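You operate a simulated robot arm through the tools that you are given. There is no shell and no other tool.

Carry out the task below with a simulated robot arm. There is one attempt and no reset: what you move stays moved.

TASK
Set the grey power supply to 5 volts, limit 2.0 amps, output off while you turn.
Fine: the output goes back on at the end.
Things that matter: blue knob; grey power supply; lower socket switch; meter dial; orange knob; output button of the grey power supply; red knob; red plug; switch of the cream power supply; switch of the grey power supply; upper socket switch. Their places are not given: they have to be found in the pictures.

Only the result counts: the job must be done as asked and must still hold three seconds after the hand-in. Knocking over, shifting, dropping, spilling or breaking anything else fails it.

THE ROBOT
A 7-joint arm with a two-finger parallel gripper, fixed in place. Base frame: the origin is at the foot of the arm, x ahead of it, y to its left, z up. Units: cm, degrees, N and s.
With the tool pointing down near the work surface it reaches from about 38 to 90 cm from the base axis. Its first joint turns from -143.0 to 143.0 degrees. Payload 3 kg.
Tool frame: the origin (TCP) lies between the finger pads and is the grasp point; the fingertips stand 3 cm ahead of it; z points along the fingers, y is the line along which they close. Largest opening 9.4 cm; finger width 2.8, thickness 1; the body of the gripper, 5 by 9.6 cm, starts 5.5 cm behind the TCP.
Orientation is that of the tool frame in the base frame, as a unit quaternion [x, y, z, w]. With the fingers straight down and closing along the base's y, the tool's x points along the base's -x, its y along +y and its z along -z.

THE INTERFACE
- The arm moves only by the tool nudge_tool. Its argument "commands" is a list that holds one entry, the list of rows, each a list of 7 numbers: the shift along the tool's x, y, z in cm, then the turn, a rotation vector about the tool's x, y, z in degrees, then the closure in counts, from 0 (fully open) to 255 (shut). In form: [[[dx, dy, dz, ax, ay, az, gripper], ...]]. A call has 1 to 20 rows; each row shifts and turns the commanded pose from where the row before left it, along the tool's axes as they then stand. Each row takes 0.2 s and may step no farther than 5 cm and 8.6 degrees from the row before; otherwise, or with a gripper value out of range, the whole call is refused. A pose out of reach is approached as far as the arm can. The call stops where the force on the tool passes 90 N (or 10 N more than at its start, if that is more) or the arm is blocked; 0.2 s more then pass. The fingers move at their own pace (about 7.2 cm/s each) and stop on an object; they squeeze with about 43 N. The grip force told is the motor's: it shows also when the fingers shut on nothing. Time passes only in rows, and 0.2 s behind the last, so rows that do not move let the fingers close. It gives the time, the measured TCP pose, the force on the tool (base axes), the opening and the grip force at its end, in the units of the frame above (readings bear some noise), with the torque about the TCP (base axes, N m) and any sound that the robot's microphone picked up, and new pictures: "views" is both (left out), scene, wrist or none.
- Cameras (640 x 400 px; columns grow to the right, rows downward): "scene" is fixed at [4.89, -65.03, 164.97]; the picture's right is [0.69, -0.73, 0.00], its down [-0.33, -0.31, -0.89] and it looks along [0.65, 0.61, -0.45] (base axes); focal length 315 px, centre (320, 200). "wrist" rides on the gripper at [7.6, 1.4, -10.3] in the tool frame; the picture's right is [-0.18, 0.98, 0.00], its down [-0.75, -0.14, -0.64] and it looks along [-0.63, -0.12, 0.77] (tool axes); focal length 243 px, centre (320, 200).
- locate(camera, pixels): for up to 12 pixels [column, row] of the newest picture of that camera ("zoom" is the newest enlarged one), the place [x, y, z] in the base frame of the surface seen there, good to about 0.3 cm. No time passes.
- zoom(camera, box): a new picture of the part [left, top, right, bottom] of that camera's present view, enlarged. No time passes.
- job_done(): hands the job in; it is judged then, once.

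Open the gripper and draw the arm clear of the work before you hand the job in, unless the task says otherwise.

The tools are called after "Call:" by a JSON object that holds its "api" and its "payload". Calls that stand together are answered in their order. nudge_tool: Moves the arm, as the interface text tells. Its arguments: {"type":"object","properties":{"commands":{"type":"array","items":{"type":"array","items":{"type":"array","items":{"type":"number"}}}},"views":{"type":"string","enum":["both","scene","wrist","none"]}},"required":["commands"]} The other tools are called the same way: locate (camera, pixels) gives the place of the surface under pixels of a picture; zoom (camera, box) takes an enlarged picture of a part of a camera's view; job_done () hands the job in.

At the start:

```text
clock: 0.0
tcp_pos: [52.57, 27.69, 120.64]
tcp_rot: [0.0, 1.0, 0.0, 0.0]
ft_force: [-0.6, -0.6, 0.4]
torque: [-0.01, -0.03, -0.02]
finger_gap: 9.41
finger_force: 0.0
```

scene: 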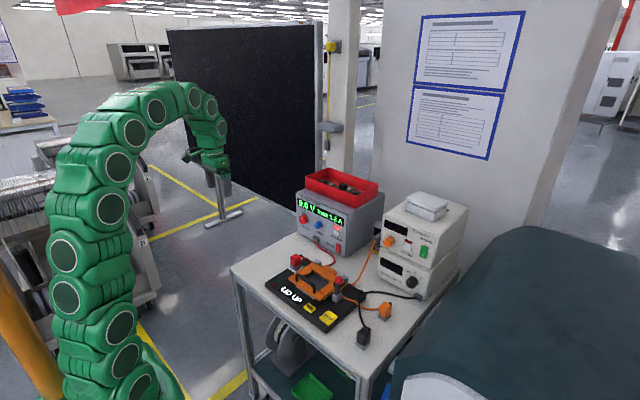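
wrist: 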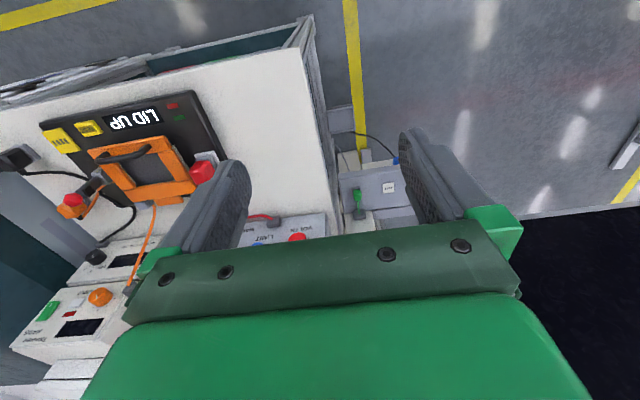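

The scene shows the grey power supply around (340,215) with a display, knobs and a red tray on top. I zoom in on it and on the rest of the bench.

Call:
{"api": "zoom", "payload": {"camera": "scene", "box": [285, 165, 395, 265]}}

Call:
{"api": "zoom", "payload": {"camera": "scene", "box": [230, 170, 480, 370]}}

Call:
{"api": "zoom", "payload": {"camera": "wrist", "box": [0, 80, 350, 380]}}

```text
4.00 times, centred on (340, 215) of scene
```

zoom: 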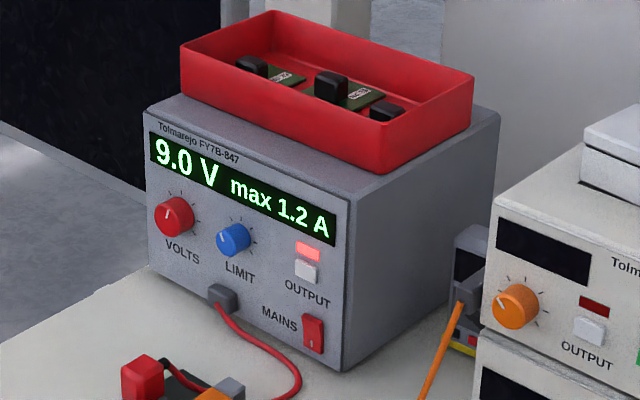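

```text
2.00 times, centred on (355, 270) of scene
```

zoom: 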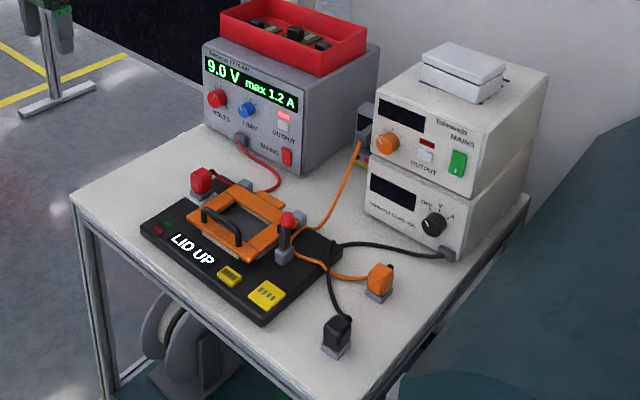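

```text
1.33 times, centred on (175, 230) of wrist
```

zoom: 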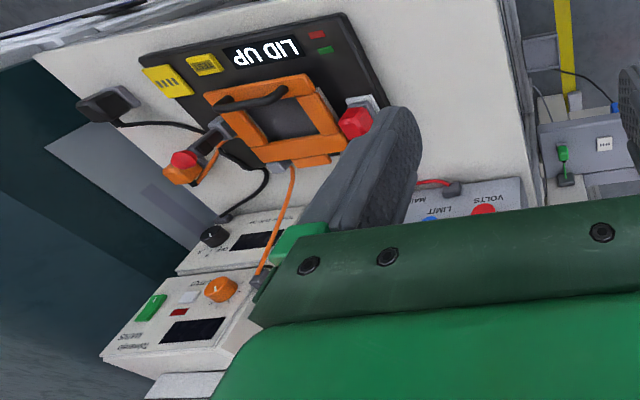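

The output lamp (302,248 in the first zoom) is lit, reading 9.0 V, max 1.2 A. I take the zoom again and locate its controls.

Call:
{"api": "zoom", "payload": {"camera": "scene", "box": [292, 190, 362, 260]}}

```text
5.71 times, centred on (327, 225) of scene
```

zoom: 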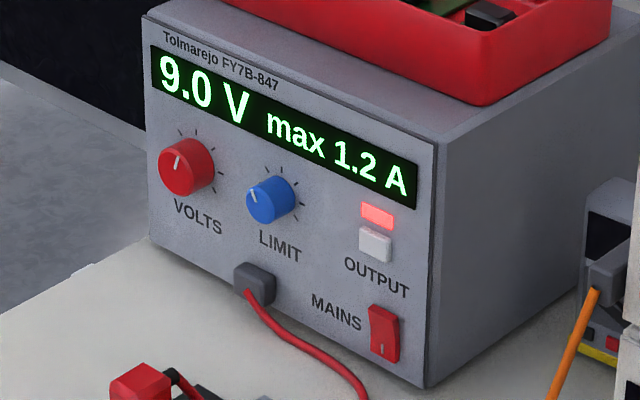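

The knobs, button and panel corners are clearly visible here; I locate them.

Call:
{"api": "locate", "payload": {"camera": "zoom", "pixels": [[178, 172], [266, 205], [373, 245], [376, 216], [382, 340], [165, 225], [430, 160], [418, 375], [155, 35], [228, 190], [330, 225], [130, 390]]}}

Call:
{"api": "locate", "payload": {"camera": "scene", "pixels": [[232, 268], [296, 262], [340, 284], [318, 268], [388, 200], [310, 170], [378, 185], [358, 240], [394, 240], [328, 317], [385, 305], [348, 195]]}}

```text
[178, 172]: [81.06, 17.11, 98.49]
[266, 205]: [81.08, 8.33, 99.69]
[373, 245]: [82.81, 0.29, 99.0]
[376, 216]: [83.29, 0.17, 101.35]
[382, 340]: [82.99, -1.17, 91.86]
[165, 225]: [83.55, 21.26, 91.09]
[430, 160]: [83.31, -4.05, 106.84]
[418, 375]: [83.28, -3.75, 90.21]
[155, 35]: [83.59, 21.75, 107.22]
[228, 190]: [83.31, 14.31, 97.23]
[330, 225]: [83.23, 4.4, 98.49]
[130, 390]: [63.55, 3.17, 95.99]
```

```text
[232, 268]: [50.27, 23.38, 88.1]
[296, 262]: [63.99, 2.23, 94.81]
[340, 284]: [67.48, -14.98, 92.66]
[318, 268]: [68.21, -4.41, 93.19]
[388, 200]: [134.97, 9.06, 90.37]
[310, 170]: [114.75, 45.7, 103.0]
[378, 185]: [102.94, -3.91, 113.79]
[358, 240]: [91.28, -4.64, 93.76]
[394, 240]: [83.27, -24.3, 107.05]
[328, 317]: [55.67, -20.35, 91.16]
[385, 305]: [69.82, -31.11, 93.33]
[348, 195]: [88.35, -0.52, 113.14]
```

The panel faces -x at x≈83.3: red knob at about (81,17,98.5), blue at (81,8.5,99), output button at (82.8,0.3,99). I move ahead a little and roll the tool by 90° while still high above the bench.

Call:
{"api": "nudge_tool", "payload": {"commands": [[[-2, 0, 0, 0, 0, 0, 0], [-2, 0, 0, 0, 0, 0, 0], [-2, 0, 0, 0, 0, 0, 0], [-2, 0, 0, 0, 0, 0, 0], [0, 0, 0, 0, 0, 8.181818, 0], [0, 0, 0, 0, 0, 8.181818, 0], [0, 0, 0, 0, 0, 8.181818, 0], [0, 0, 0, 0, 0, 8.181818, 0], [0, 0, 0, 0, 0, 8.181818, 0], [0, 0, 0, 0, 0, 8.181818, 0], [0, 0, 0, 0, 0, 8.181818, 0], [0, 0, 0, 0, 0, 8.181818, 0], [0, 0, 0, 0, 0, 8.181818, 0], [0, 0, 0, 0, 0, 8.181818, 0], [0, 0, 0, 0, 0, 8.181818, 0]]]}}

Call:
{"api": "zoom", "payload": {"camera": "scene", "box": [255, 235, 415, 335]}}

```text
clock: 3.2
tcp_pos: [60.59, 27.64, 120.81]
tcp_rot: [0.708, 0.707, 0.0, 0.0]
ft_force: [0.0, -0.3, 0.7]
torque: [0.01, 0.0, -0.02]
finger_gap: 9.41
finger_force: 0.0
```

scene: 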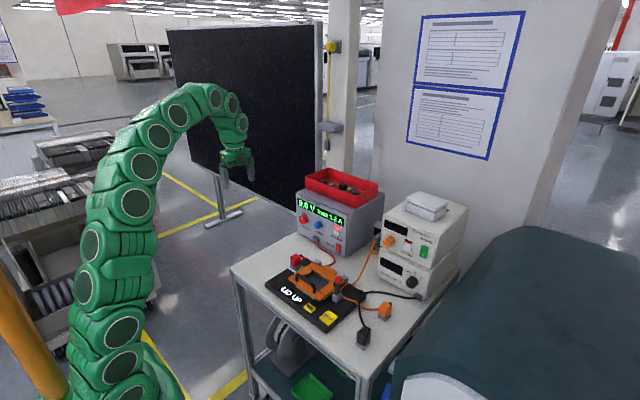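
wrist: 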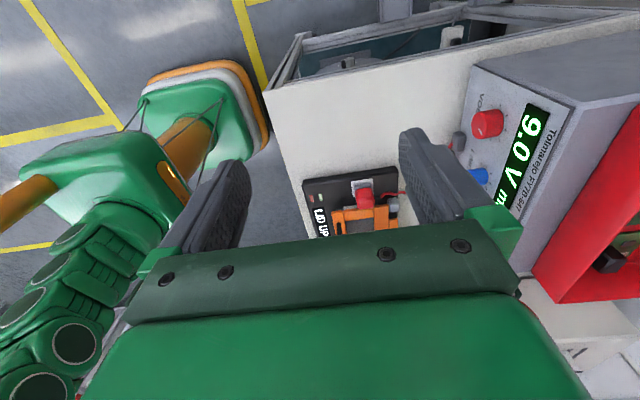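

```text
4.00 times, centred on (335, 285) of scene
```

zoom: 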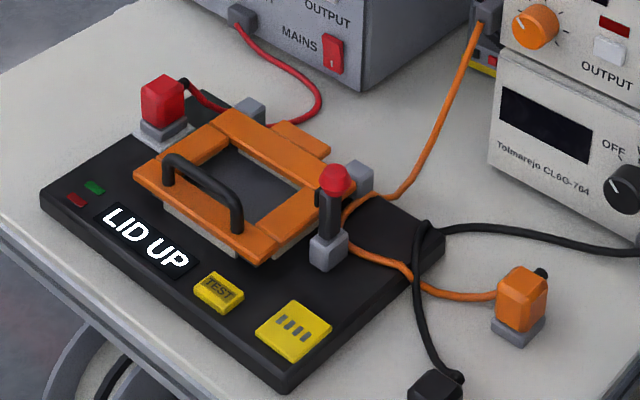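

The roll went well. In this zoom I locate the tallest parts of the fixture: red plug (160,85), lid handle (205,180), red-topped clamp (335,170), orange plug (520,280), so I know how low the arm may go.

Call:
{"api": "locate", "payload": {"camera": "zoom", "pixels": [[160, 82], [150, 95], [178, 92], [200, 178], [335, 170], [520, 272], [225, 120], [250, 105], [310, 80], [185, 85], [245, 18], [60, 195]]}}

Call:
{"api": "nudge_tool", "payload": {"commands": [[[0, 0, 0, -8.181818, 0, 0, 0], [0, 0, 0, -8.181818, 0, 0, 0], [0, 0, 0, -8.181818, 0, 0, 0], [0, 0, 0, -8.181818, 0, 0, 0], [0, 0, 0, -8.181818, 0, 0, 0], [0, 0, 0, -8.181818, 0, 0, 0], [0, 0, 0, -8.181818, 0, 0, 0], [0, 0, 0, -8.181818, 0, 0, 0], [0, 0, 0, -8.181818, 0, 0, 0], [0, 0, 0, -8.181818, 0, 0, 0], [0, 0, 0, -8.181818, 0, 0, 0]]]}}

```text
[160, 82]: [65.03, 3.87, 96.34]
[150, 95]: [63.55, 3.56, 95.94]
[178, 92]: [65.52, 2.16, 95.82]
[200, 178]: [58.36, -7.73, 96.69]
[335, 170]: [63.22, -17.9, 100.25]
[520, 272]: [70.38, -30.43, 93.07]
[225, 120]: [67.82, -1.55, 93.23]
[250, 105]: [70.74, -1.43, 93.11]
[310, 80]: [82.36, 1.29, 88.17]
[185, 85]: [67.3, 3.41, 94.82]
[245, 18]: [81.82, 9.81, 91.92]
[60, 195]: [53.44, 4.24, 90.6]
```

```text
clock: 5.8
tcp_pos: [61.46, 25.35, 116.74]
tcp_rot: [0.58, 0.479, 0.486, 0.444]
ft_force: [-0.2, -0.1, 0.3]
torque: [-0.04, 0.0, -0.01]
finger_gap: 9.41
finger_force: 0.0
stopped in row 11: the arm was blocked; the commanded pose is now the measured one
```

scene: 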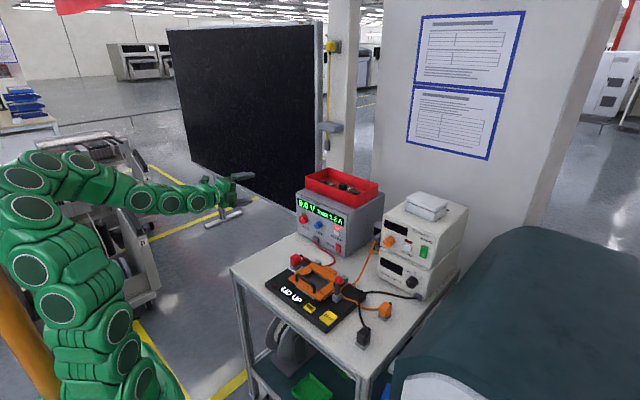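
wrist: 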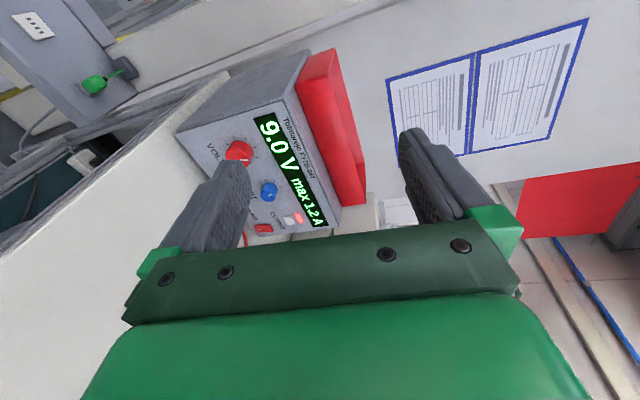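

The arm was stopped near horizontal, likely too folded at x=61. I move ahead about 8 cm along the tool, staying clear of the panel at x=83, and then correct the small orientation error.

Call:
{"api": "nudge_tool", "payload": {"commands": [[[0, 0, 2, 0, 0, 0, 0], [0, 0, 2, 0, 0, 0, 0], [0, 0, 2, 0, 0, 0, 0], [0, 0, 2, 0, 0, 0, 0], [0, 0, 0, -2.4, 1.1, -2.7, 0], [0, 0, 0, -2.4, 1.1, -2.7, 0], [0, 0, 0, -2.4, 1.1, -2.7, 0], [0, 0, 0, 0, 0, 0, 0]]]}}

```text
clock: 7.6
tcp_pos: [69.12, 25.18, 116.2]
tcp_rot: [0.496, 0.502, 0.501, 0.501]
ft_force: [0.6, 0.3, -0.3]
torque: [0.01, 0.01, 0.0]
finger_gap: 9.39
finger_force: 0.1
```

scene: 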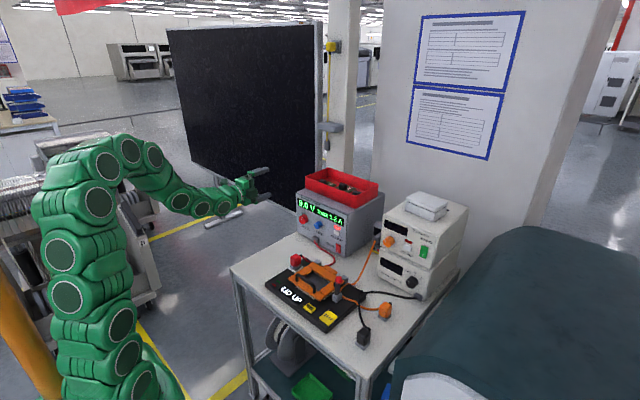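
wrist: 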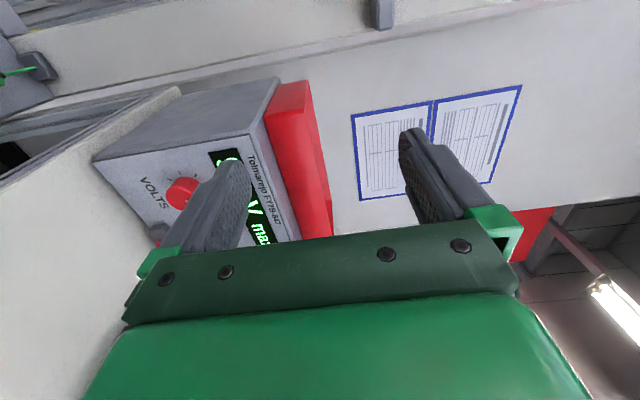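

Tool is now horizontal (tool x=+y, y=+z, z=+x). I close the fingers, move over in front of the output button's column at y≈0.3 staying high, and tilt 40° down so that the wrist stays above the fixture while pressing.

Call:
{"api": "nudge_tool", "payload": {"commands": [[[-4.15, 0, 0, 0, 0, 0, 255], [-4.15, 0, 0, 0, 0, 0, 255], [-4.15, 0, 0, 0, 0, 0, 255], [-4.15, 0, 0, 0, 0, 0, 255], [-4.15, 0, 0, 0, 0, 0, 255], [-4.15, 0, 0, 0, 0, 0, 255], [0, 0, 0, 8, 0, 0, 255], [0, 0, 0, 8, 0, 0, 255], [0, 0, 0, 8, 0, 0, 255], [0, 0, 0, 8, 0, 0, 255], [0, 0, 0, 8, 0, 0, 255], [0, 0, 0, 0, 0, 0, 255]]]}}

```text
clock: 10.2
tcp_pos: [69.66, 2.76, 118.68]
tcp_rot: [0.638, 0.643, 0.298, 0.302]
ft_force: [-0.2, 0.6, 0.6]
torque: [0.0, 0.02, 0.03]
finger_gap: 0.02
finger_force: 33.1
out of reach, approached as far as the arm can: row 4, 5
```

scene: 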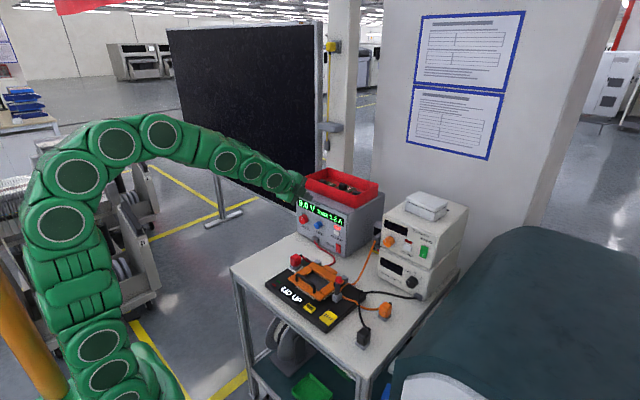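
wrist: 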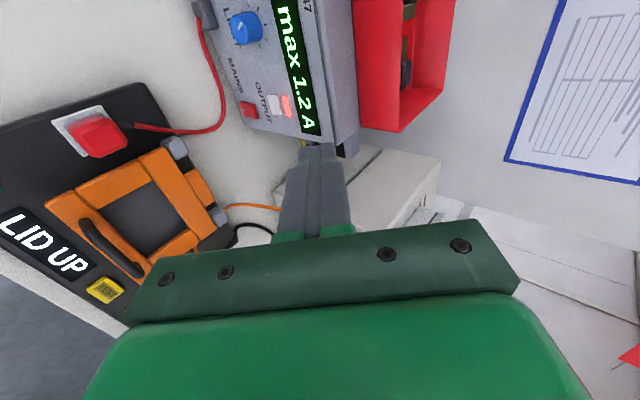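

The wrist view shows the button at about (272,104), next to the lit lamp at (287,105). I zoom there and locate it more exactly.

Call:
{"api": "zoom", "payload": {"camera": "wrist", "box": [210, 0, 370, 150]}}

Call:
{"api": "locate", "payload": {"camera": "wrist", "pixels": [[272, 104], [287, 105], [248, 110], [245, 28], [262, 28], [285, 60], [320, 133], [368, 60], [385, 130], [360, 15]]}}

```text
2.67 times, centred on (290, 75) of wrist
```

zoom: 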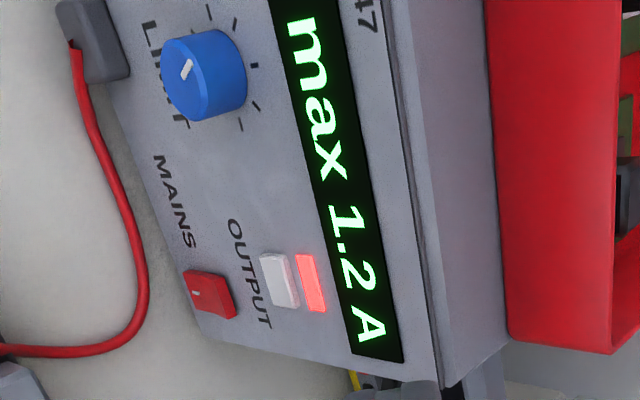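

```text
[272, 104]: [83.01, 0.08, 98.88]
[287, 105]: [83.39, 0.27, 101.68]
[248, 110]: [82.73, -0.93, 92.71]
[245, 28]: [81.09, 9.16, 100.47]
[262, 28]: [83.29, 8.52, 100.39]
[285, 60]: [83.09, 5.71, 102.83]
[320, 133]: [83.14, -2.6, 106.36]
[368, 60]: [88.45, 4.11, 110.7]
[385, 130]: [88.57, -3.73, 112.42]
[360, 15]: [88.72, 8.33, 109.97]
```

I locate the button and knob outlines in this clearer enlargement.

Call:
{"api": "locate", "payload": {"camera": "zoom", "pixels": [[278, 280], [268, 262], [272, 300], [289, 262], [292, 298], [312, 283], [187, 70], [168, 75], [207, 70], [190, 42], [188, 100], [95, 40]]}}

```text
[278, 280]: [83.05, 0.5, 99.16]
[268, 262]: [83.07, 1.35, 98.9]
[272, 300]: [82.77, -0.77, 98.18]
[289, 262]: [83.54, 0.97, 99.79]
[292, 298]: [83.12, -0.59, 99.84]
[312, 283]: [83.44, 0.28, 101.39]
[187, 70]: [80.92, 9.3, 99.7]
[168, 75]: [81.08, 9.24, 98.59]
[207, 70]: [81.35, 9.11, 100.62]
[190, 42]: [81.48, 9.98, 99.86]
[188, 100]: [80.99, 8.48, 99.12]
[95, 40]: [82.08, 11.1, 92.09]
```

The button's centre is near (82.9, 0.3, 99.1), about 2 x 1.5 cm. I bring the closed fingertips to about 3 cm in front of it.

Call:
{"api": "nudge_tool", "payload": {"commands": [[[-0.41, -1.573, 2.917, 0, 0, 0, 255], [-0.41, -1.573, 2.917, 0, 0, 0, 255], [-0.41, -1.573, 2.917, 0, 0, 0, 255], [-0.41, -1.573, 2.917, 0, 0, 0, 255], [-0.41, -1.573, 2.917, 0, 0, 0, 255], [-0.41, -1.573, 2.917, 0, 0, 0, 255], [0, 0, 0, 0, 0, 0, 255]]]}}

```text
clock: 11.8
tcp_pos: [77.34, 0.12, 100.2]
tcp_rot: [0.636, 0.643, 0.299, 0.303]
ft_force: [-1.0, -1.1, -0.2]
torque: [-0.03, 0.0, 0.0]
finger_gap: 0.0
finger_force: 32.8
```

scene: 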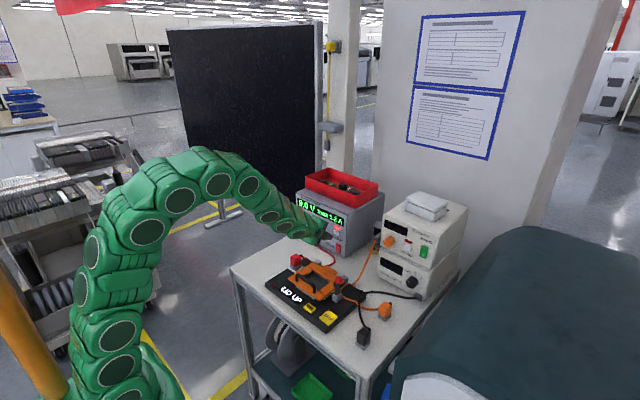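
wrist: 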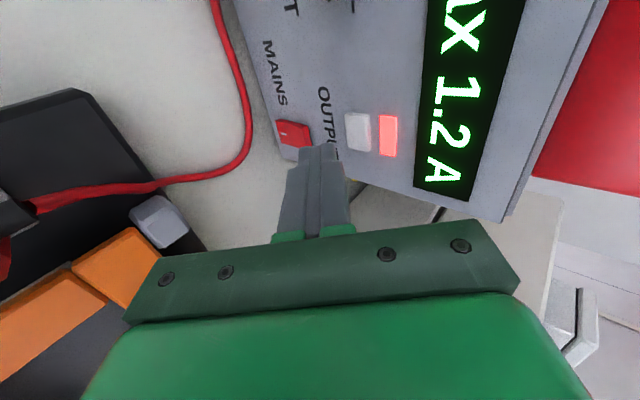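

Fingertips are at y≈0.1 and level with the button (358,130 in wrist view). I advance along base +x to just before contact, then in small steps.

Call:
{"api": "nudge_tool", "payload": {"commands": [[[0.15, 0.643, 0.766, 0, 0, 0, 255], [0, 0.643, 0.766, 0, 0, 0, 255], [0, 0.129, 0.153, 0, 0, 0, 255], [0, 0.129, 0.153, 0, 0, 0, 255], [0, 0.0, 0.0, 0, 0, 0, 255]]]}}

Call:
{"api": "zoom", "payload": {"camera": "wrist", "box": [240, 50, 480, 230]}}

```text
clock: 13.0
tcp_pos: [79.65, 0.23, 100.2]
tcp_rot: [0.638, 0.642, 0.299, 0.302]
ft_force: [-0.4, 0.4, 0.5]
torque: [-0.02, 0.0, 0.02]
finger_gap: 0.0
finger_force: 32.8
```

scene: 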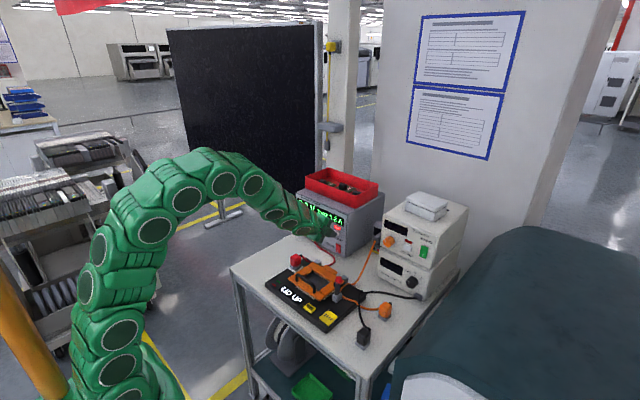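
wrist: 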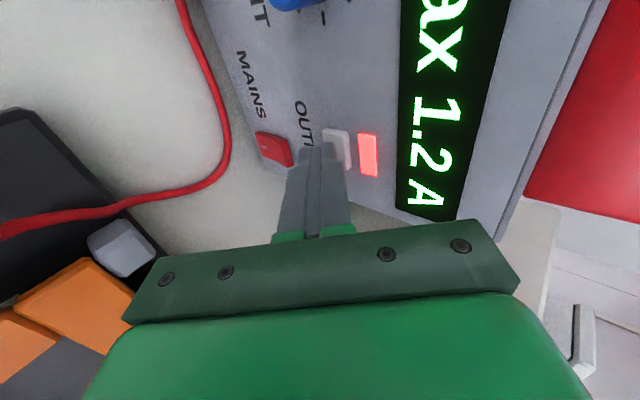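

```text
2.22 times, centred on (360, 140) of wrist
```

zoom: 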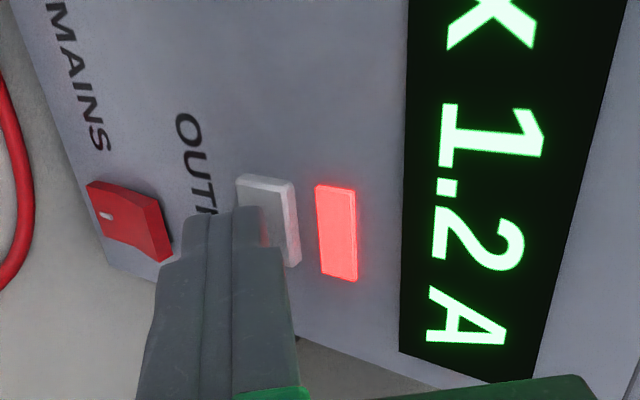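

The upper fingertip edge is right at the button face with no contact yet. I push on in small steps.

Call:
{"api": "nudge_tool", "payload": {"commands": [[[0, 0.096, 0.115, 0, 0, 0, 255], [0, 0.096, 0.115, 0, 0, 0, 255], [0, 0.096, 0.115, 0, 0, 0, 255]]], "views": "wrist"}}

```text
clock: 13.8
tcp_pos: [80.17, 0.28, 100.36]
tcp_rot: [0.637, 0.642, 0.299, 0.302]
ft_force: [-0.1, -1.2, -0.1]
torque: [-0.02, -0.02, 0.01]
finger_gap: 0.0
finger_force: 33.3
```

wrist: 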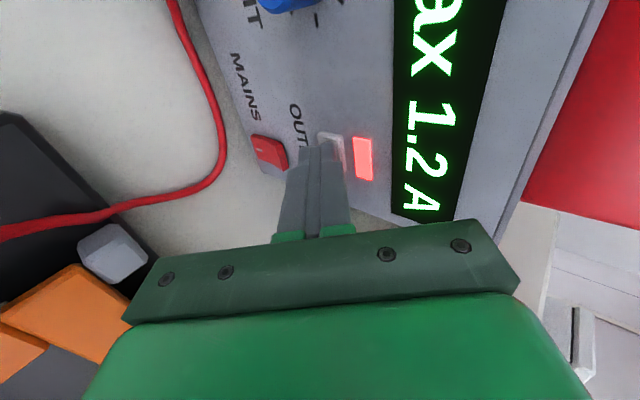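

No force yet, so contact is just ahead; I keep advancing in 0.15 cm steps.

Call:
{"api": "nudge_tool", "payload": {"commands": [[[0, 0.096, 0.115, 0, 0, 0, 255], [0, 0.096, 0.115, 0, 0, 0, 255]]], "views": "wrist"}}

```text
clock: 14.4
tcp_pos: [80.42, 0.35, 100.28]
tcp_rot: [0.637, 0.642, 0.3, 0.303]
ft_force: [-3.3, 0.0, 0.0]
torque: [-0.04, 0.02, -0.04]
finger_gap: 0.01
finger_force: 32.9
heard: click
```

wrist: 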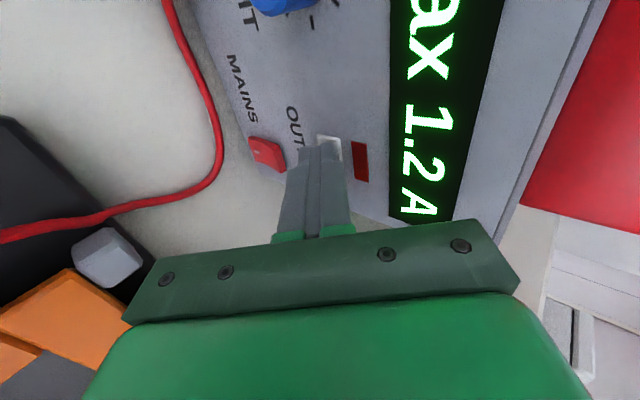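

The click was heard, the lamp (361,160) went dark and the display stays lit: output is off. I retract along -x, rise, move to y≈17, and level the tool in front of the red knob with fingers part open.

Call:
{"api": "nudge_tool", "payload": {"commands": [[[0, -1.2, -1.43, 0, 0, 0, 255], [0, -1.2, -1.43, 0, 0, 0, 255], [0, -1.2, -1.43, 0, 0, 0, 255], [0, 1.92, -1.61, 0, 0, 0, 255], [0, 1.92, -1.61, 0, 0, 0, 255], [2.85, 0, 0, 0, 0, 0, 255], [2.85, 0, 0, 0, 0, 0, 255], [2.85, 0, 0, 0, 0, 0, 80], [2.85, 0, 0, 0, 0, 0, 80], [2.85, 0, 0, 0, 0, 0, 80], [2.85, 0, 0, 0, 0, 0, 80], [0, 0, 0, -8, 0, 0, 80], [0, 0, 0, -8, 0, 0, 80], [0, 0, 0, -8, 0, 0, 80], [0, 0, 0, -8, 0, 0, 80], [0, 0, 0, -8, 0, 0, 80], [0, 0, 0, 0, 0, 0, 80]]]}}

```text
clock: 18.0
tcp_pos: [74.75, 17.48, 105.32]
tcp_rot: [0.494, 0.501, 0.502, 0.502]
ft_force: [-0.2, 0.8, -0.6]
torque: [0.04, 0.01, -0.01]
finger_gap: 6.43
finger_force: 0.1
```

scene: 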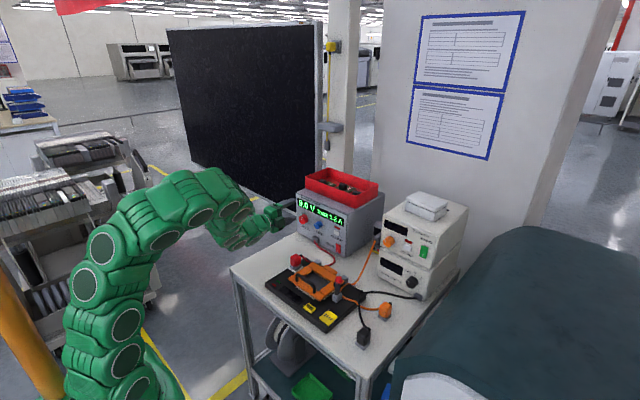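
wrist: 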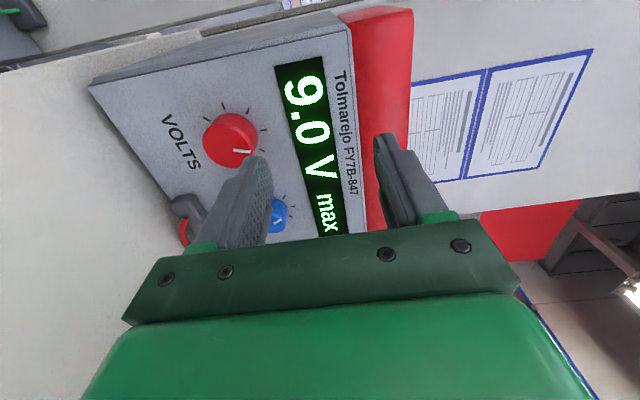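

The tool is level at (74.75,17.5,105.3), and the red knob shows at (230,140) with its pointer. I zoom in to get its centre.

Call:
{"api": "zoom", "payload": {"camera": "wrist", "box": [170, 80, 330, 250]}}

Call:
{"api": "zoom", "payload": {"camera": "scene", "box": [265, 185, 355, 255]}}

Call:
{"api": "locate", "payload": {"camera": "wrist", "pixels": [[229, 140], [208, 138], [252, 140], [228, 120], [228, 158], [227, 137], [276, 217], [283, 217]]}}

```text
2.35 times, centred on (250, 165) of wrist
```

zoom: 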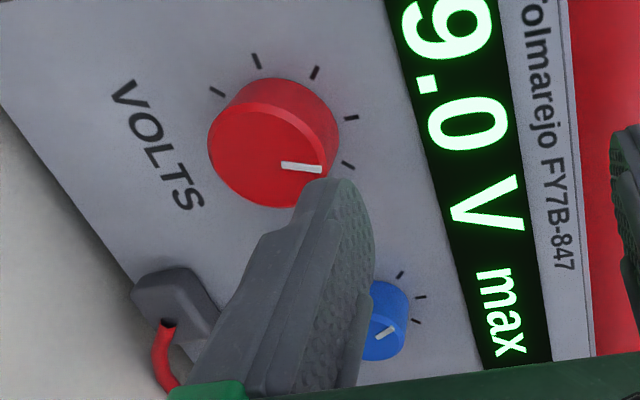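

```text
5.71 times, centred on (310, 220) of scene
```

zoom: 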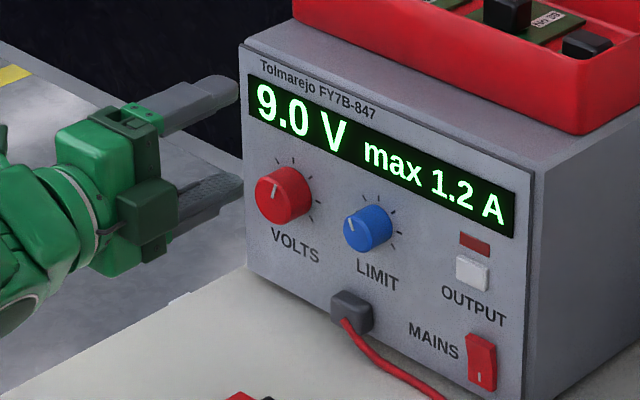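

```text
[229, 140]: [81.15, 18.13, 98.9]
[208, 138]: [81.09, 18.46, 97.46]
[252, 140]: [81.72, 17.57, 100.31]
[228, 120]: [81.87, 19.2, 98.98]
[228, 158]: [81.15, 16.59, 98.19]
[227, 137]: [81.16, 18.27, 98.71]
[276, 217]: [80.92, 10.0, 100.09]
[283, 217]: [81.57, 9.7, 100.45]
```

I locate the front-face centre and edges of the red knob in both views to average.

Call:
{"api": "locate", "payload": {"camera": "wrist", "pixels": [[226, 147], [205, 147], [247, 147], [226, 130], [226, 165], [215, 160], [238, 132]]}}

Call:
{"api": "locate", "payload": {"camera": "zoom", "pixels": [[279, 196], [261, 190], [300, 200], [276, 178], [283, 216], [362, 231], [348, 226], [378, 236], [360, 215], [366, 248]]}}

```text
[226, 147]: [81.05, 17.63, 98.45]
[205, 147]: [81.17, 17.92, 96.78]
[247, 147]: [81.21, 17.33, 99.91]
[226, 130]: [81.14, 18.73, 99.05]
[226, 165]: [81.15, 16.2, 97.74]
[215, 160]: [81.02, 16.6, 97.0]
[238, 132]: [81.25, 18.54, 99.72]
```

```text
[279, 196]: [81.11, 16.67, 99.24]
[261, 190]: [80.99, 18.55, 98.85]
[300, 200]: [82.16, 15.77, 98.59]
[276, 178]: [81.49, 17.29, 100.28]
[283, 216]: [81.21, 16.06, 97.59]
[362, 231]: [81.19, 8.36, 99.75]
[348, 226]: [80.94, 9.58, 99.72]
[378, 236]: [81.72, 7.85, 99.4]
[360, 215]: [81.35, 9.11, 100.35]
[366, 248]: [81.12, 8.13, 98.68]
```

Red knob centre ≈ (y 17.4, z 98.5), radius about 1.6 cm. I lower the tool to z≈98.6 still 6 cm back, then check the alignment.

Call:
{"api": "nudge_tool", "payload": {"commands": [[[0, -2.2, 0, 0, 0, 0, 80], [0, -2.2, 0, 0, 0, 0, 80], [0, -2.3, 0, 0, 0, 0, 80], [0, 0, 0, 0, 0, 0, 80]]]}}

Call:
{"api": "zoom", "payload": {"camera": "scene", "box": [225, 185, 355, 275]}}

```text
clock: 19.0
tcp_pos: [74.72, 17.29, 98.52]
tcp_rot: [0.496, 0.501, 0.501, 0.502]
ft_force: [0.3, -0.6, 0.1]
torque: [0.0, -0.01, 0.03]
finger_gap: 6.45
finger_force: 0.0
```

scene: 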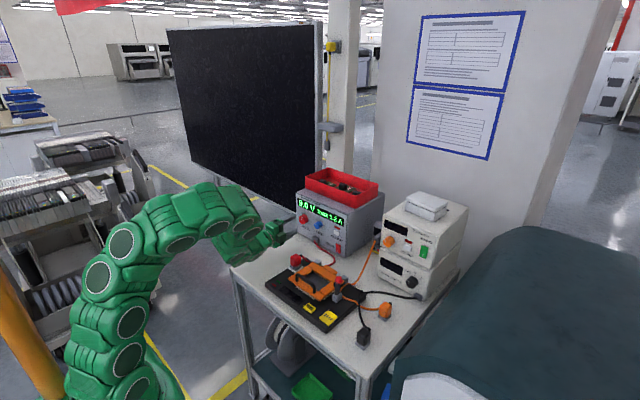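
wrist: 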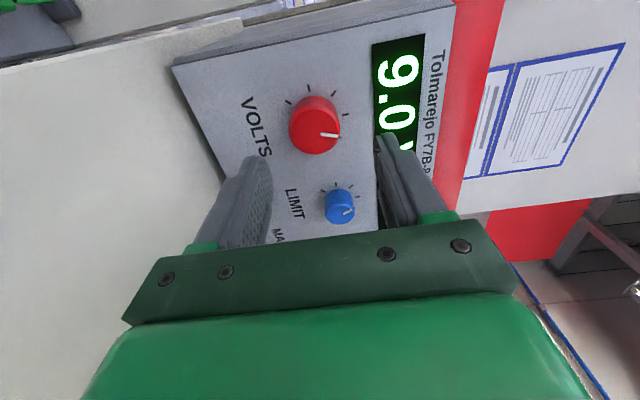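

```text
4.44 times, centred on (290, 230) of scene
```

zoom: 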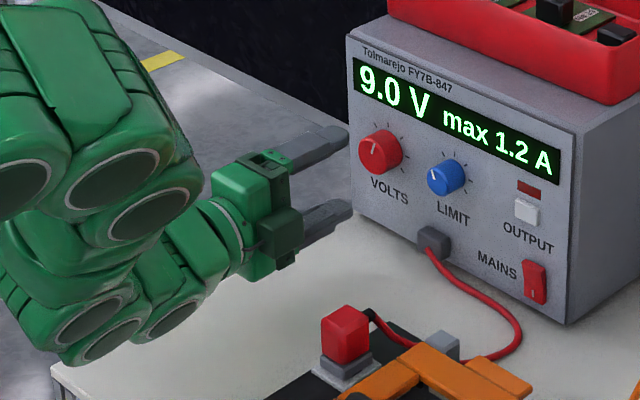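

The knob (315,125 in the wrist view) is midway between the open fingers. I advance about 5 cm along x so that the fingers straddle it, stopping short of the panel.

Call:
{"api": "nudge_tool", "payload": {"commands": [[[0.1, 0, 1, 0, 0, 0, 80], [0, 0, 1, 0, 0, 0, 80], [0, 0, 1, 0, 0, 0, 80], [0, 0, 1, 0, 0, 0, 80], [0, 0, 0.9, 0, 0, 0, 80], [0, 0, 0, 0, 0, 0, 80]]]}}

Call:
{"api": "zoom", "payload": {"camera": "scene", "box": [265, 185, 355, 255]}}

```text
clock: 20.4
tcp_pos: [79.6, 17.62, 98.5]
tcp_rot: [0.496, 0.501, 0.501, 0.502]
ft_force: [0.1, 0.2, 0.2]
torque: [0.0, -0.02, 0.0]
finger_gap: 6.46
finger_force: 0.0
```

scene: 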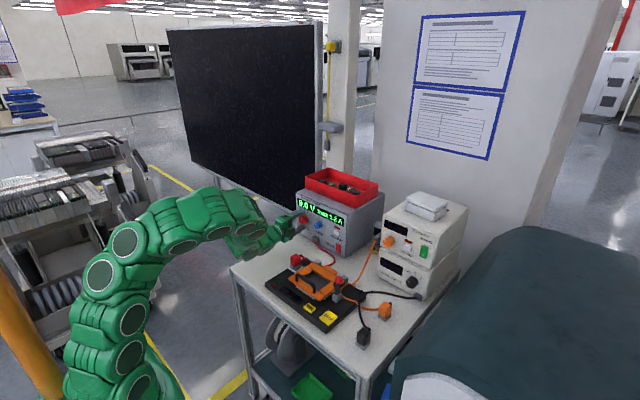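
wrist: 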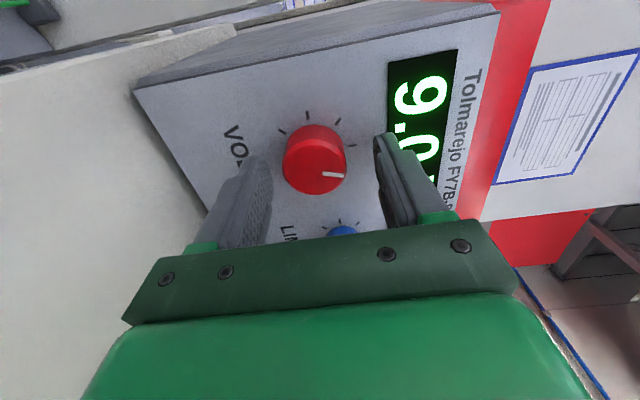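

```text
5.71 times, centred on (310, 220) of scene
```

zoom: 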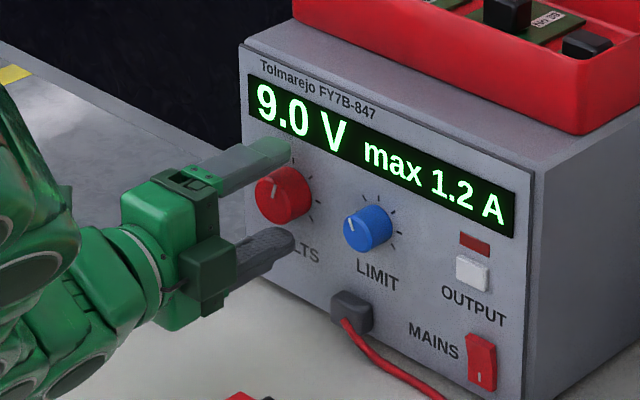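

The knob is now between the pads (expected tip point (320,158), knob at (317,160)). I close on it.

Call:
{"api": "nudge_tool", "payload": {"commands": [[[0, 0, 0, 0, 0, 0, 255], [0, 0, 0, 0, 0, 0, 255], [0, 0, 0, 0, 0, 0, 255]]]}}

Call:
{"api": "zoom", "payload": {"camera": "scene", "box": [265, 185, 355, 255]}}

```text
clock: 21.2
tcp_pos: [79.48, 17.41, 98.3]
tcp_rot: [0.497, 0.504, 0.499, 0.5]
ft_force: [0.7, -6.6, -42.5]
torque: [-0.03, 0.83, -0.06]
finger_gap: 3.73
finger_force: 45.4
```

scene: 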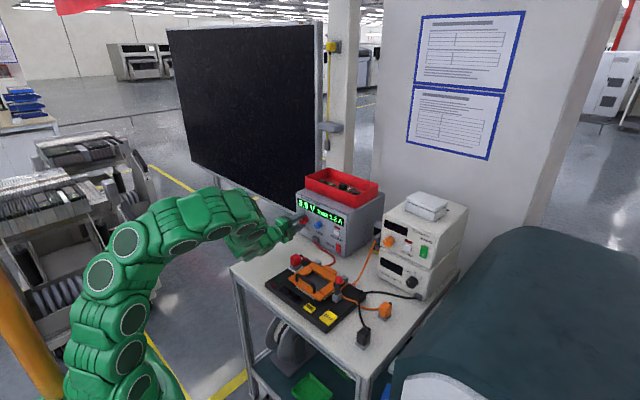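
wrist: 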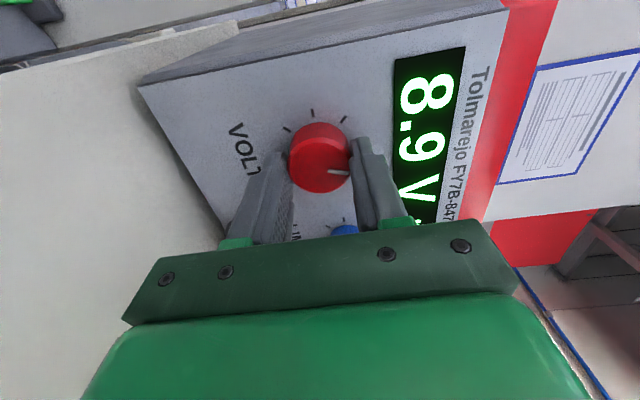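

```text
5.71 times, centred on (310, 220) of scene
```

zoom: 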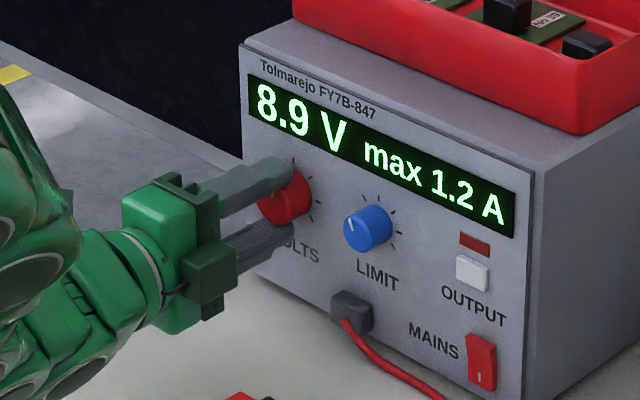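

The knob is gripped (3.73 cm) and the display reads 8.9 V, but there's a -42 N vertical load, so the tool sits slightly high. I ease down 0.2 cm and check.

Call:
{"api": "nudge_tool", "payload": {"commands": [[[0, -0.1, 0, 0, 0, 0, 255], [0, -0.1, 0, 0, 0, 0, 255]]], "views": "wrist"}}

```text
clock: 21.8
tcp_pos: [79.63, 17.45, 98.21]
tcp_rot: [0.496, 0.502, 0.501, 0.5]
ft_force: [-30.0, -18.2, -39.0]
torque: [-0.06, 1.57, -0.38]
finger_gap: 3.75
finger_force: 45.0
```

wrist: 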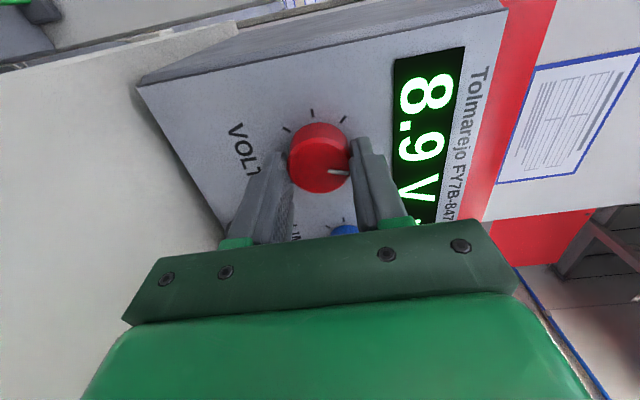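

Loads remain from friction in the grip, so I release briefly to let the arm settle and close again.

Call:
{"api": "nudge_tool", "payload": {"commands": [[[0, 0, 0, 0, 0, 0, 120], [0, 0, 0, 0, 0, 0, 120], [0, 0, 0, 0, 0, 0, 120]]], "views": "wrist"}}

Call:
{"api": "nudge_tool", "payload": {"commands": [[[0, 0, 0, 0, 0, 0, 200], [0, 0, 0, 0, 0, 0, 200], [0, 0, 0, 0, 0, 0, 200]]], "views": "wrist"}}

```text
clock: 22.6
tcp_pos: [79.56, 17.47, 98.41]
tcp_rot: [0.496, 0.501, 0.501, 0.502]
ft_force: [0.4, 0.2, -0.1]
torque: [-0.02, 0.02, -0.01]
finger_gap: 4.97
finger_force: 0.1
```

wrist: 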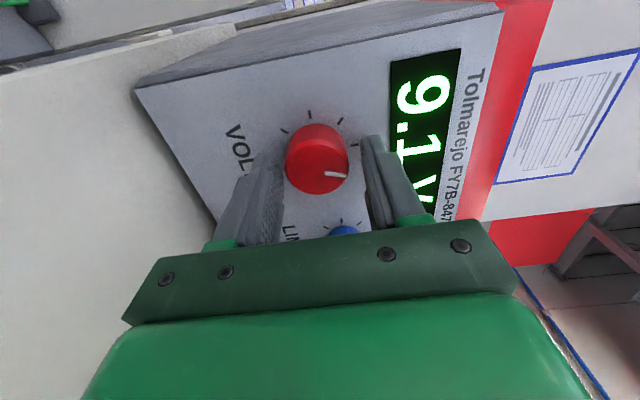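

```text
clock: 23.4
tcp_pos: [79.56, 17.5, 98.19]
tcp_rot: [0.496, 0.503, 0.5, 0.501]
ft_force: [2.6, -1.6, -18.5]
torque: [-0.01, 0.97, 0.14]
finger_gap: 3.78
finger_force: 44.9
```

wrist: 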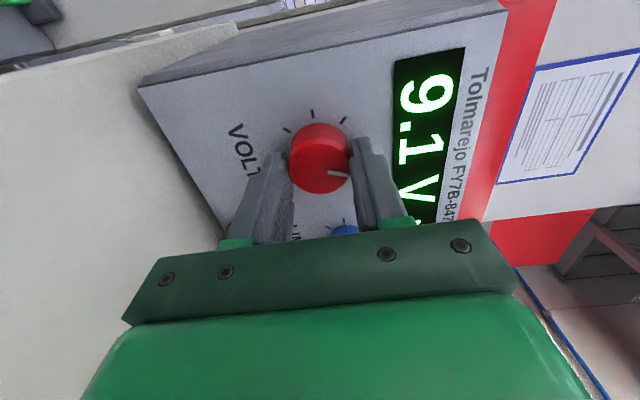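

Load is now modest (-18 N). I turn counter-clockwise (negative about tool z) 16° and read the display.

Call:
{"api": "nudge_tool", "payload": {"commands": [[[0, -0.15, 0, 0, 0, -4, 200], [0, 0, 0, 0, 0, -4, 200], [0, 0, 0, 0, 0, -4, 200], [0, 0, 0, 0, 0, -4, 200]]], "views": "wrist"}}

Call:
{"api": "zoom", "payload": {"camera": "scene", "box": [265, 185, 355, 255]}}

```text
clock: 24.4
tcp_pos: [79.62, 17.48, 98.23]
tcp_rot: [0.42, 0.565, 0.426, 0.568]
ft_force: [-19.0, -2.5, -1.3]
torque: [0.0, 0.54, 0.12]
finger_gap: 3.76
finger_force: 45.3
```

wrist: 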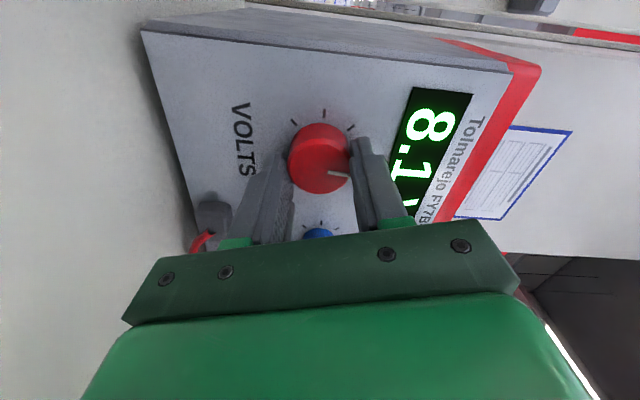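

```text
5.71 times, centred on (310, 220) of scene
```

zoom: 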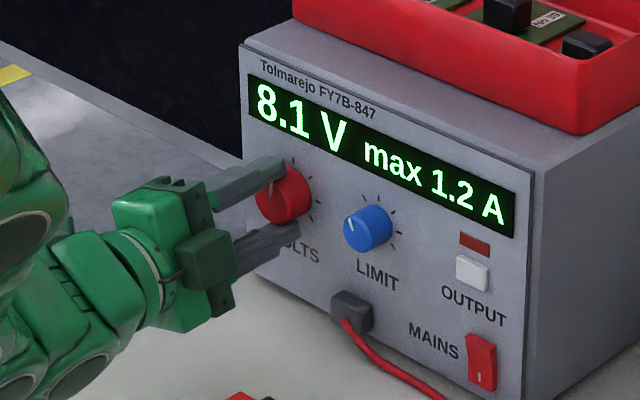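

The display fell to 8.1 V for about 16.5°, so about 16.5° per volt. I turn 24° more, staying clear of the bench with the hand's side.

Call:
{"api": "nudge_tool", "payload": {"commands": [[[0, 0, -0.05, 0, 0, -4, 200], [0, 0, 0, 0, 0, -4, 200], [0, 0, 0, 0, 0, -4, 200], [0, 0, 0, 0, 0, -4, 200], [0, 0, 0, 0, 0, -4, 200], [0, 0, 0, 0, 0, -4, 200]]]}}

Call:
{"api": "zoom", "payload": {"camera": "scene", "box": [225, 185, 355, 275]}}

```text
clock: 25.8
tcp_pos: [79.58, 17.57, 98.21]
tcp_rot: [0.293, 0.64, 0.299, 0.644]
ft_force: [21.4, 7.9, 6.5]
torque: [0.02, 0.59, 0.0]
finger_gap: 3.78
finger_force: 44.7
```

scene: 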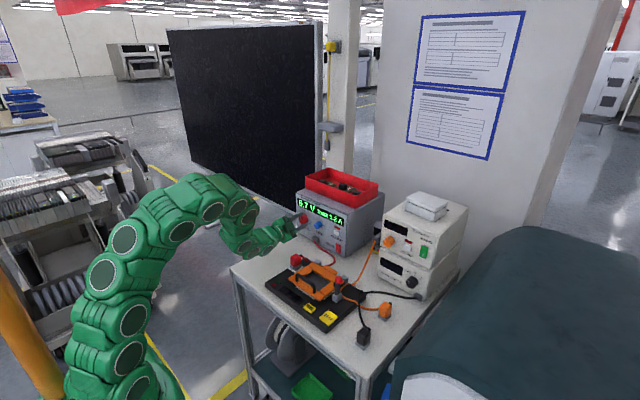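
wrist: 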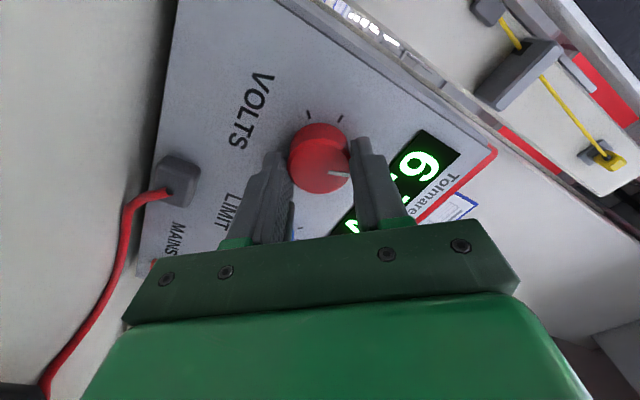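

```text
4.44 times, centred on (290, 230) of scene
```

zoom: 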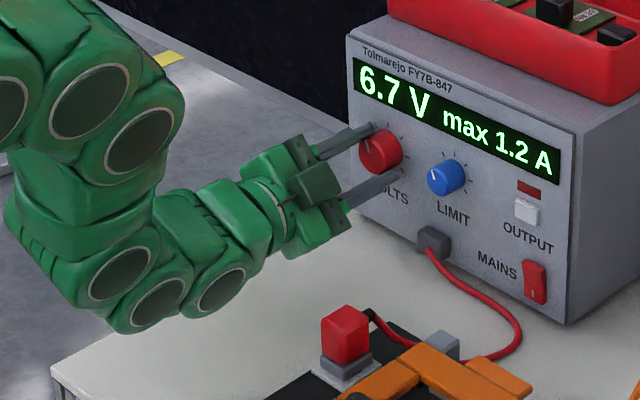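

It reads 6.7 V, i.e. about 17° per volt, so about 29° remain. I turn 25° more with the hand still well clear of the bench.

Call:
{"api": "nudge_tool", "payload": {"commands": [[[0, 0, 0, 0, 0, -5, 200], [0, 0, 0, 0, 0, -5, 200], [0, 0, 0, 0, 0, -5, 200], [0, 0, 0, 0, 0, -5, 200], [0, 0, 0, 0, 0, -5, 200]]]}}

Call:
{"api": "zoom", "payload": {"camera": "scene", "box": [225, 185, 355, 275]}}

```text
clock: 27.0
tcp_pos: [79.51, 17.54, 98.36]
tcp_rot: [0.147, 0.689, 0.153, 0.693]
ft_force: [13.3, 14.8, 18.1]
torque: [-0.01, 0.06, 0.16]
finger_gap: 3.77
finger_force: 45.0
```

scene: 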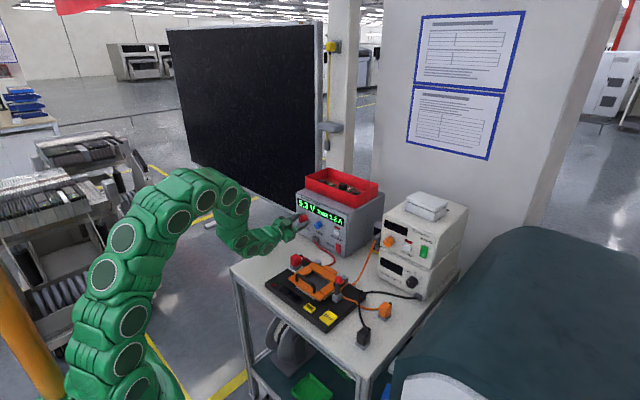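
wrist: 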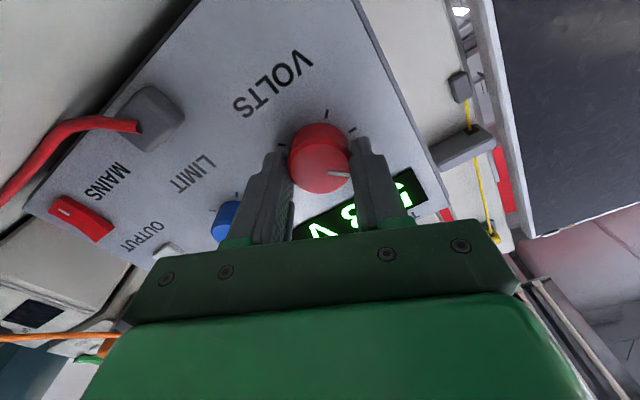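

```text
4.44 times, centred on (290, 230) of scene
```

zoom: 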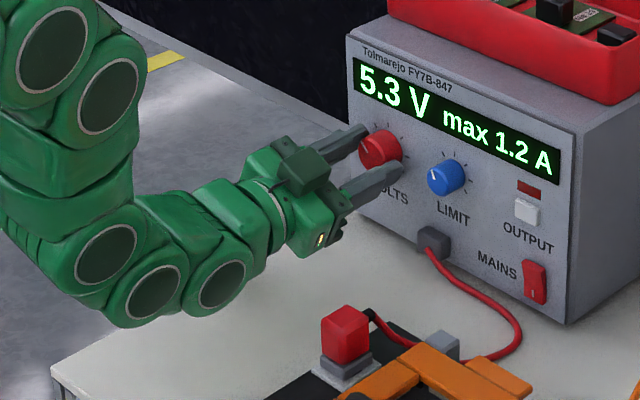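

It reads 5.3 V; about 5° more is needed. I turn another 5° in two small steps.

Call:
{"api": "nudge_tool", "payload": {"commands": [[[0, 0, 0, 0, 0, -2.5, 200], [0, 0, 0, 0, 0, -2.5, 200]]], "views": "none"}}

Call:
{"api": "zoom", "payload": {"camera": "scene", "box": [265, 185, 355, 255]}}

```text
clock: 27.6
tcp_pos: [79.57, 17.5, 98.17]
tcp_rot: [0.116, 0.695, 0.123, 0.699]
ft_force: [20.2, 19.0, 20.7]
torque: [-0.01, -0.2, 0.08]
finger_gap: 3.78
finger_force: 44.7
```

```text
5.71 times, centred on (310, 220) of scene
```

zoom: 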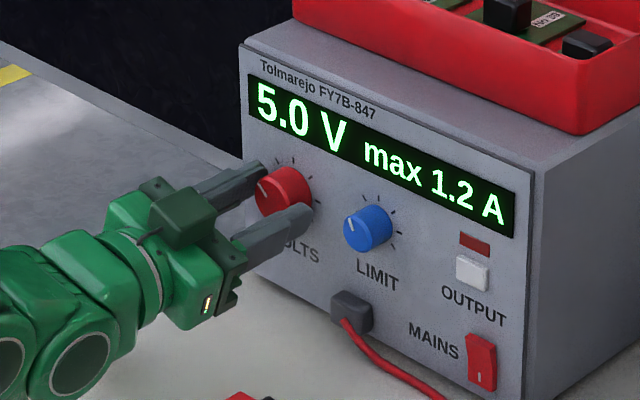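

The display reads 5.0 V. Before releasing I relax the ~20 N side loads by shifting slightly in the direction of the force, then check that the reading holds.

Call:
{"api": "nudge_tool", "payload": {"commands": [[[-0.06, 0.12, 0.08, 0, 0, 0, 200], [0, 0, 0, 0, 0, 0, 200]]], "views": "none"}}

Call:
{"api": "zoom", "payload": {"camera": "scene", "box": [265, 185, 355, 255]}}

```text
clock: 28.2
tcp_pos: [79.44, 17.63, 98.25]
tcp_rot: [0.118, 0.695, 0.123, 0.698]
ft_force: [-22.2, 5.6, 20.7]
torque: [-0.01, -0.38, -0.25]
finger_gap: 3.76
finger_force: 45.3
```

```text
5.71 times, centred on (310, 220) of scene
```

zoom: 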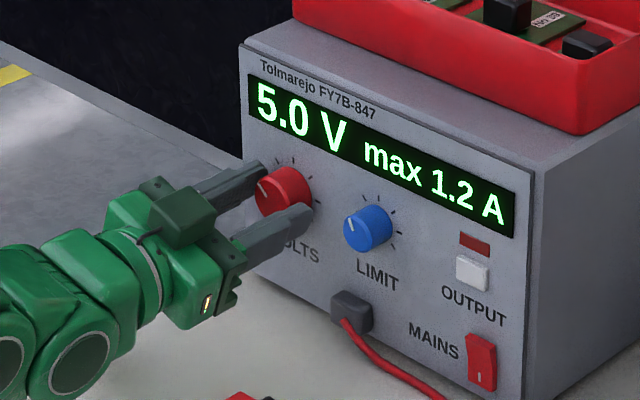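

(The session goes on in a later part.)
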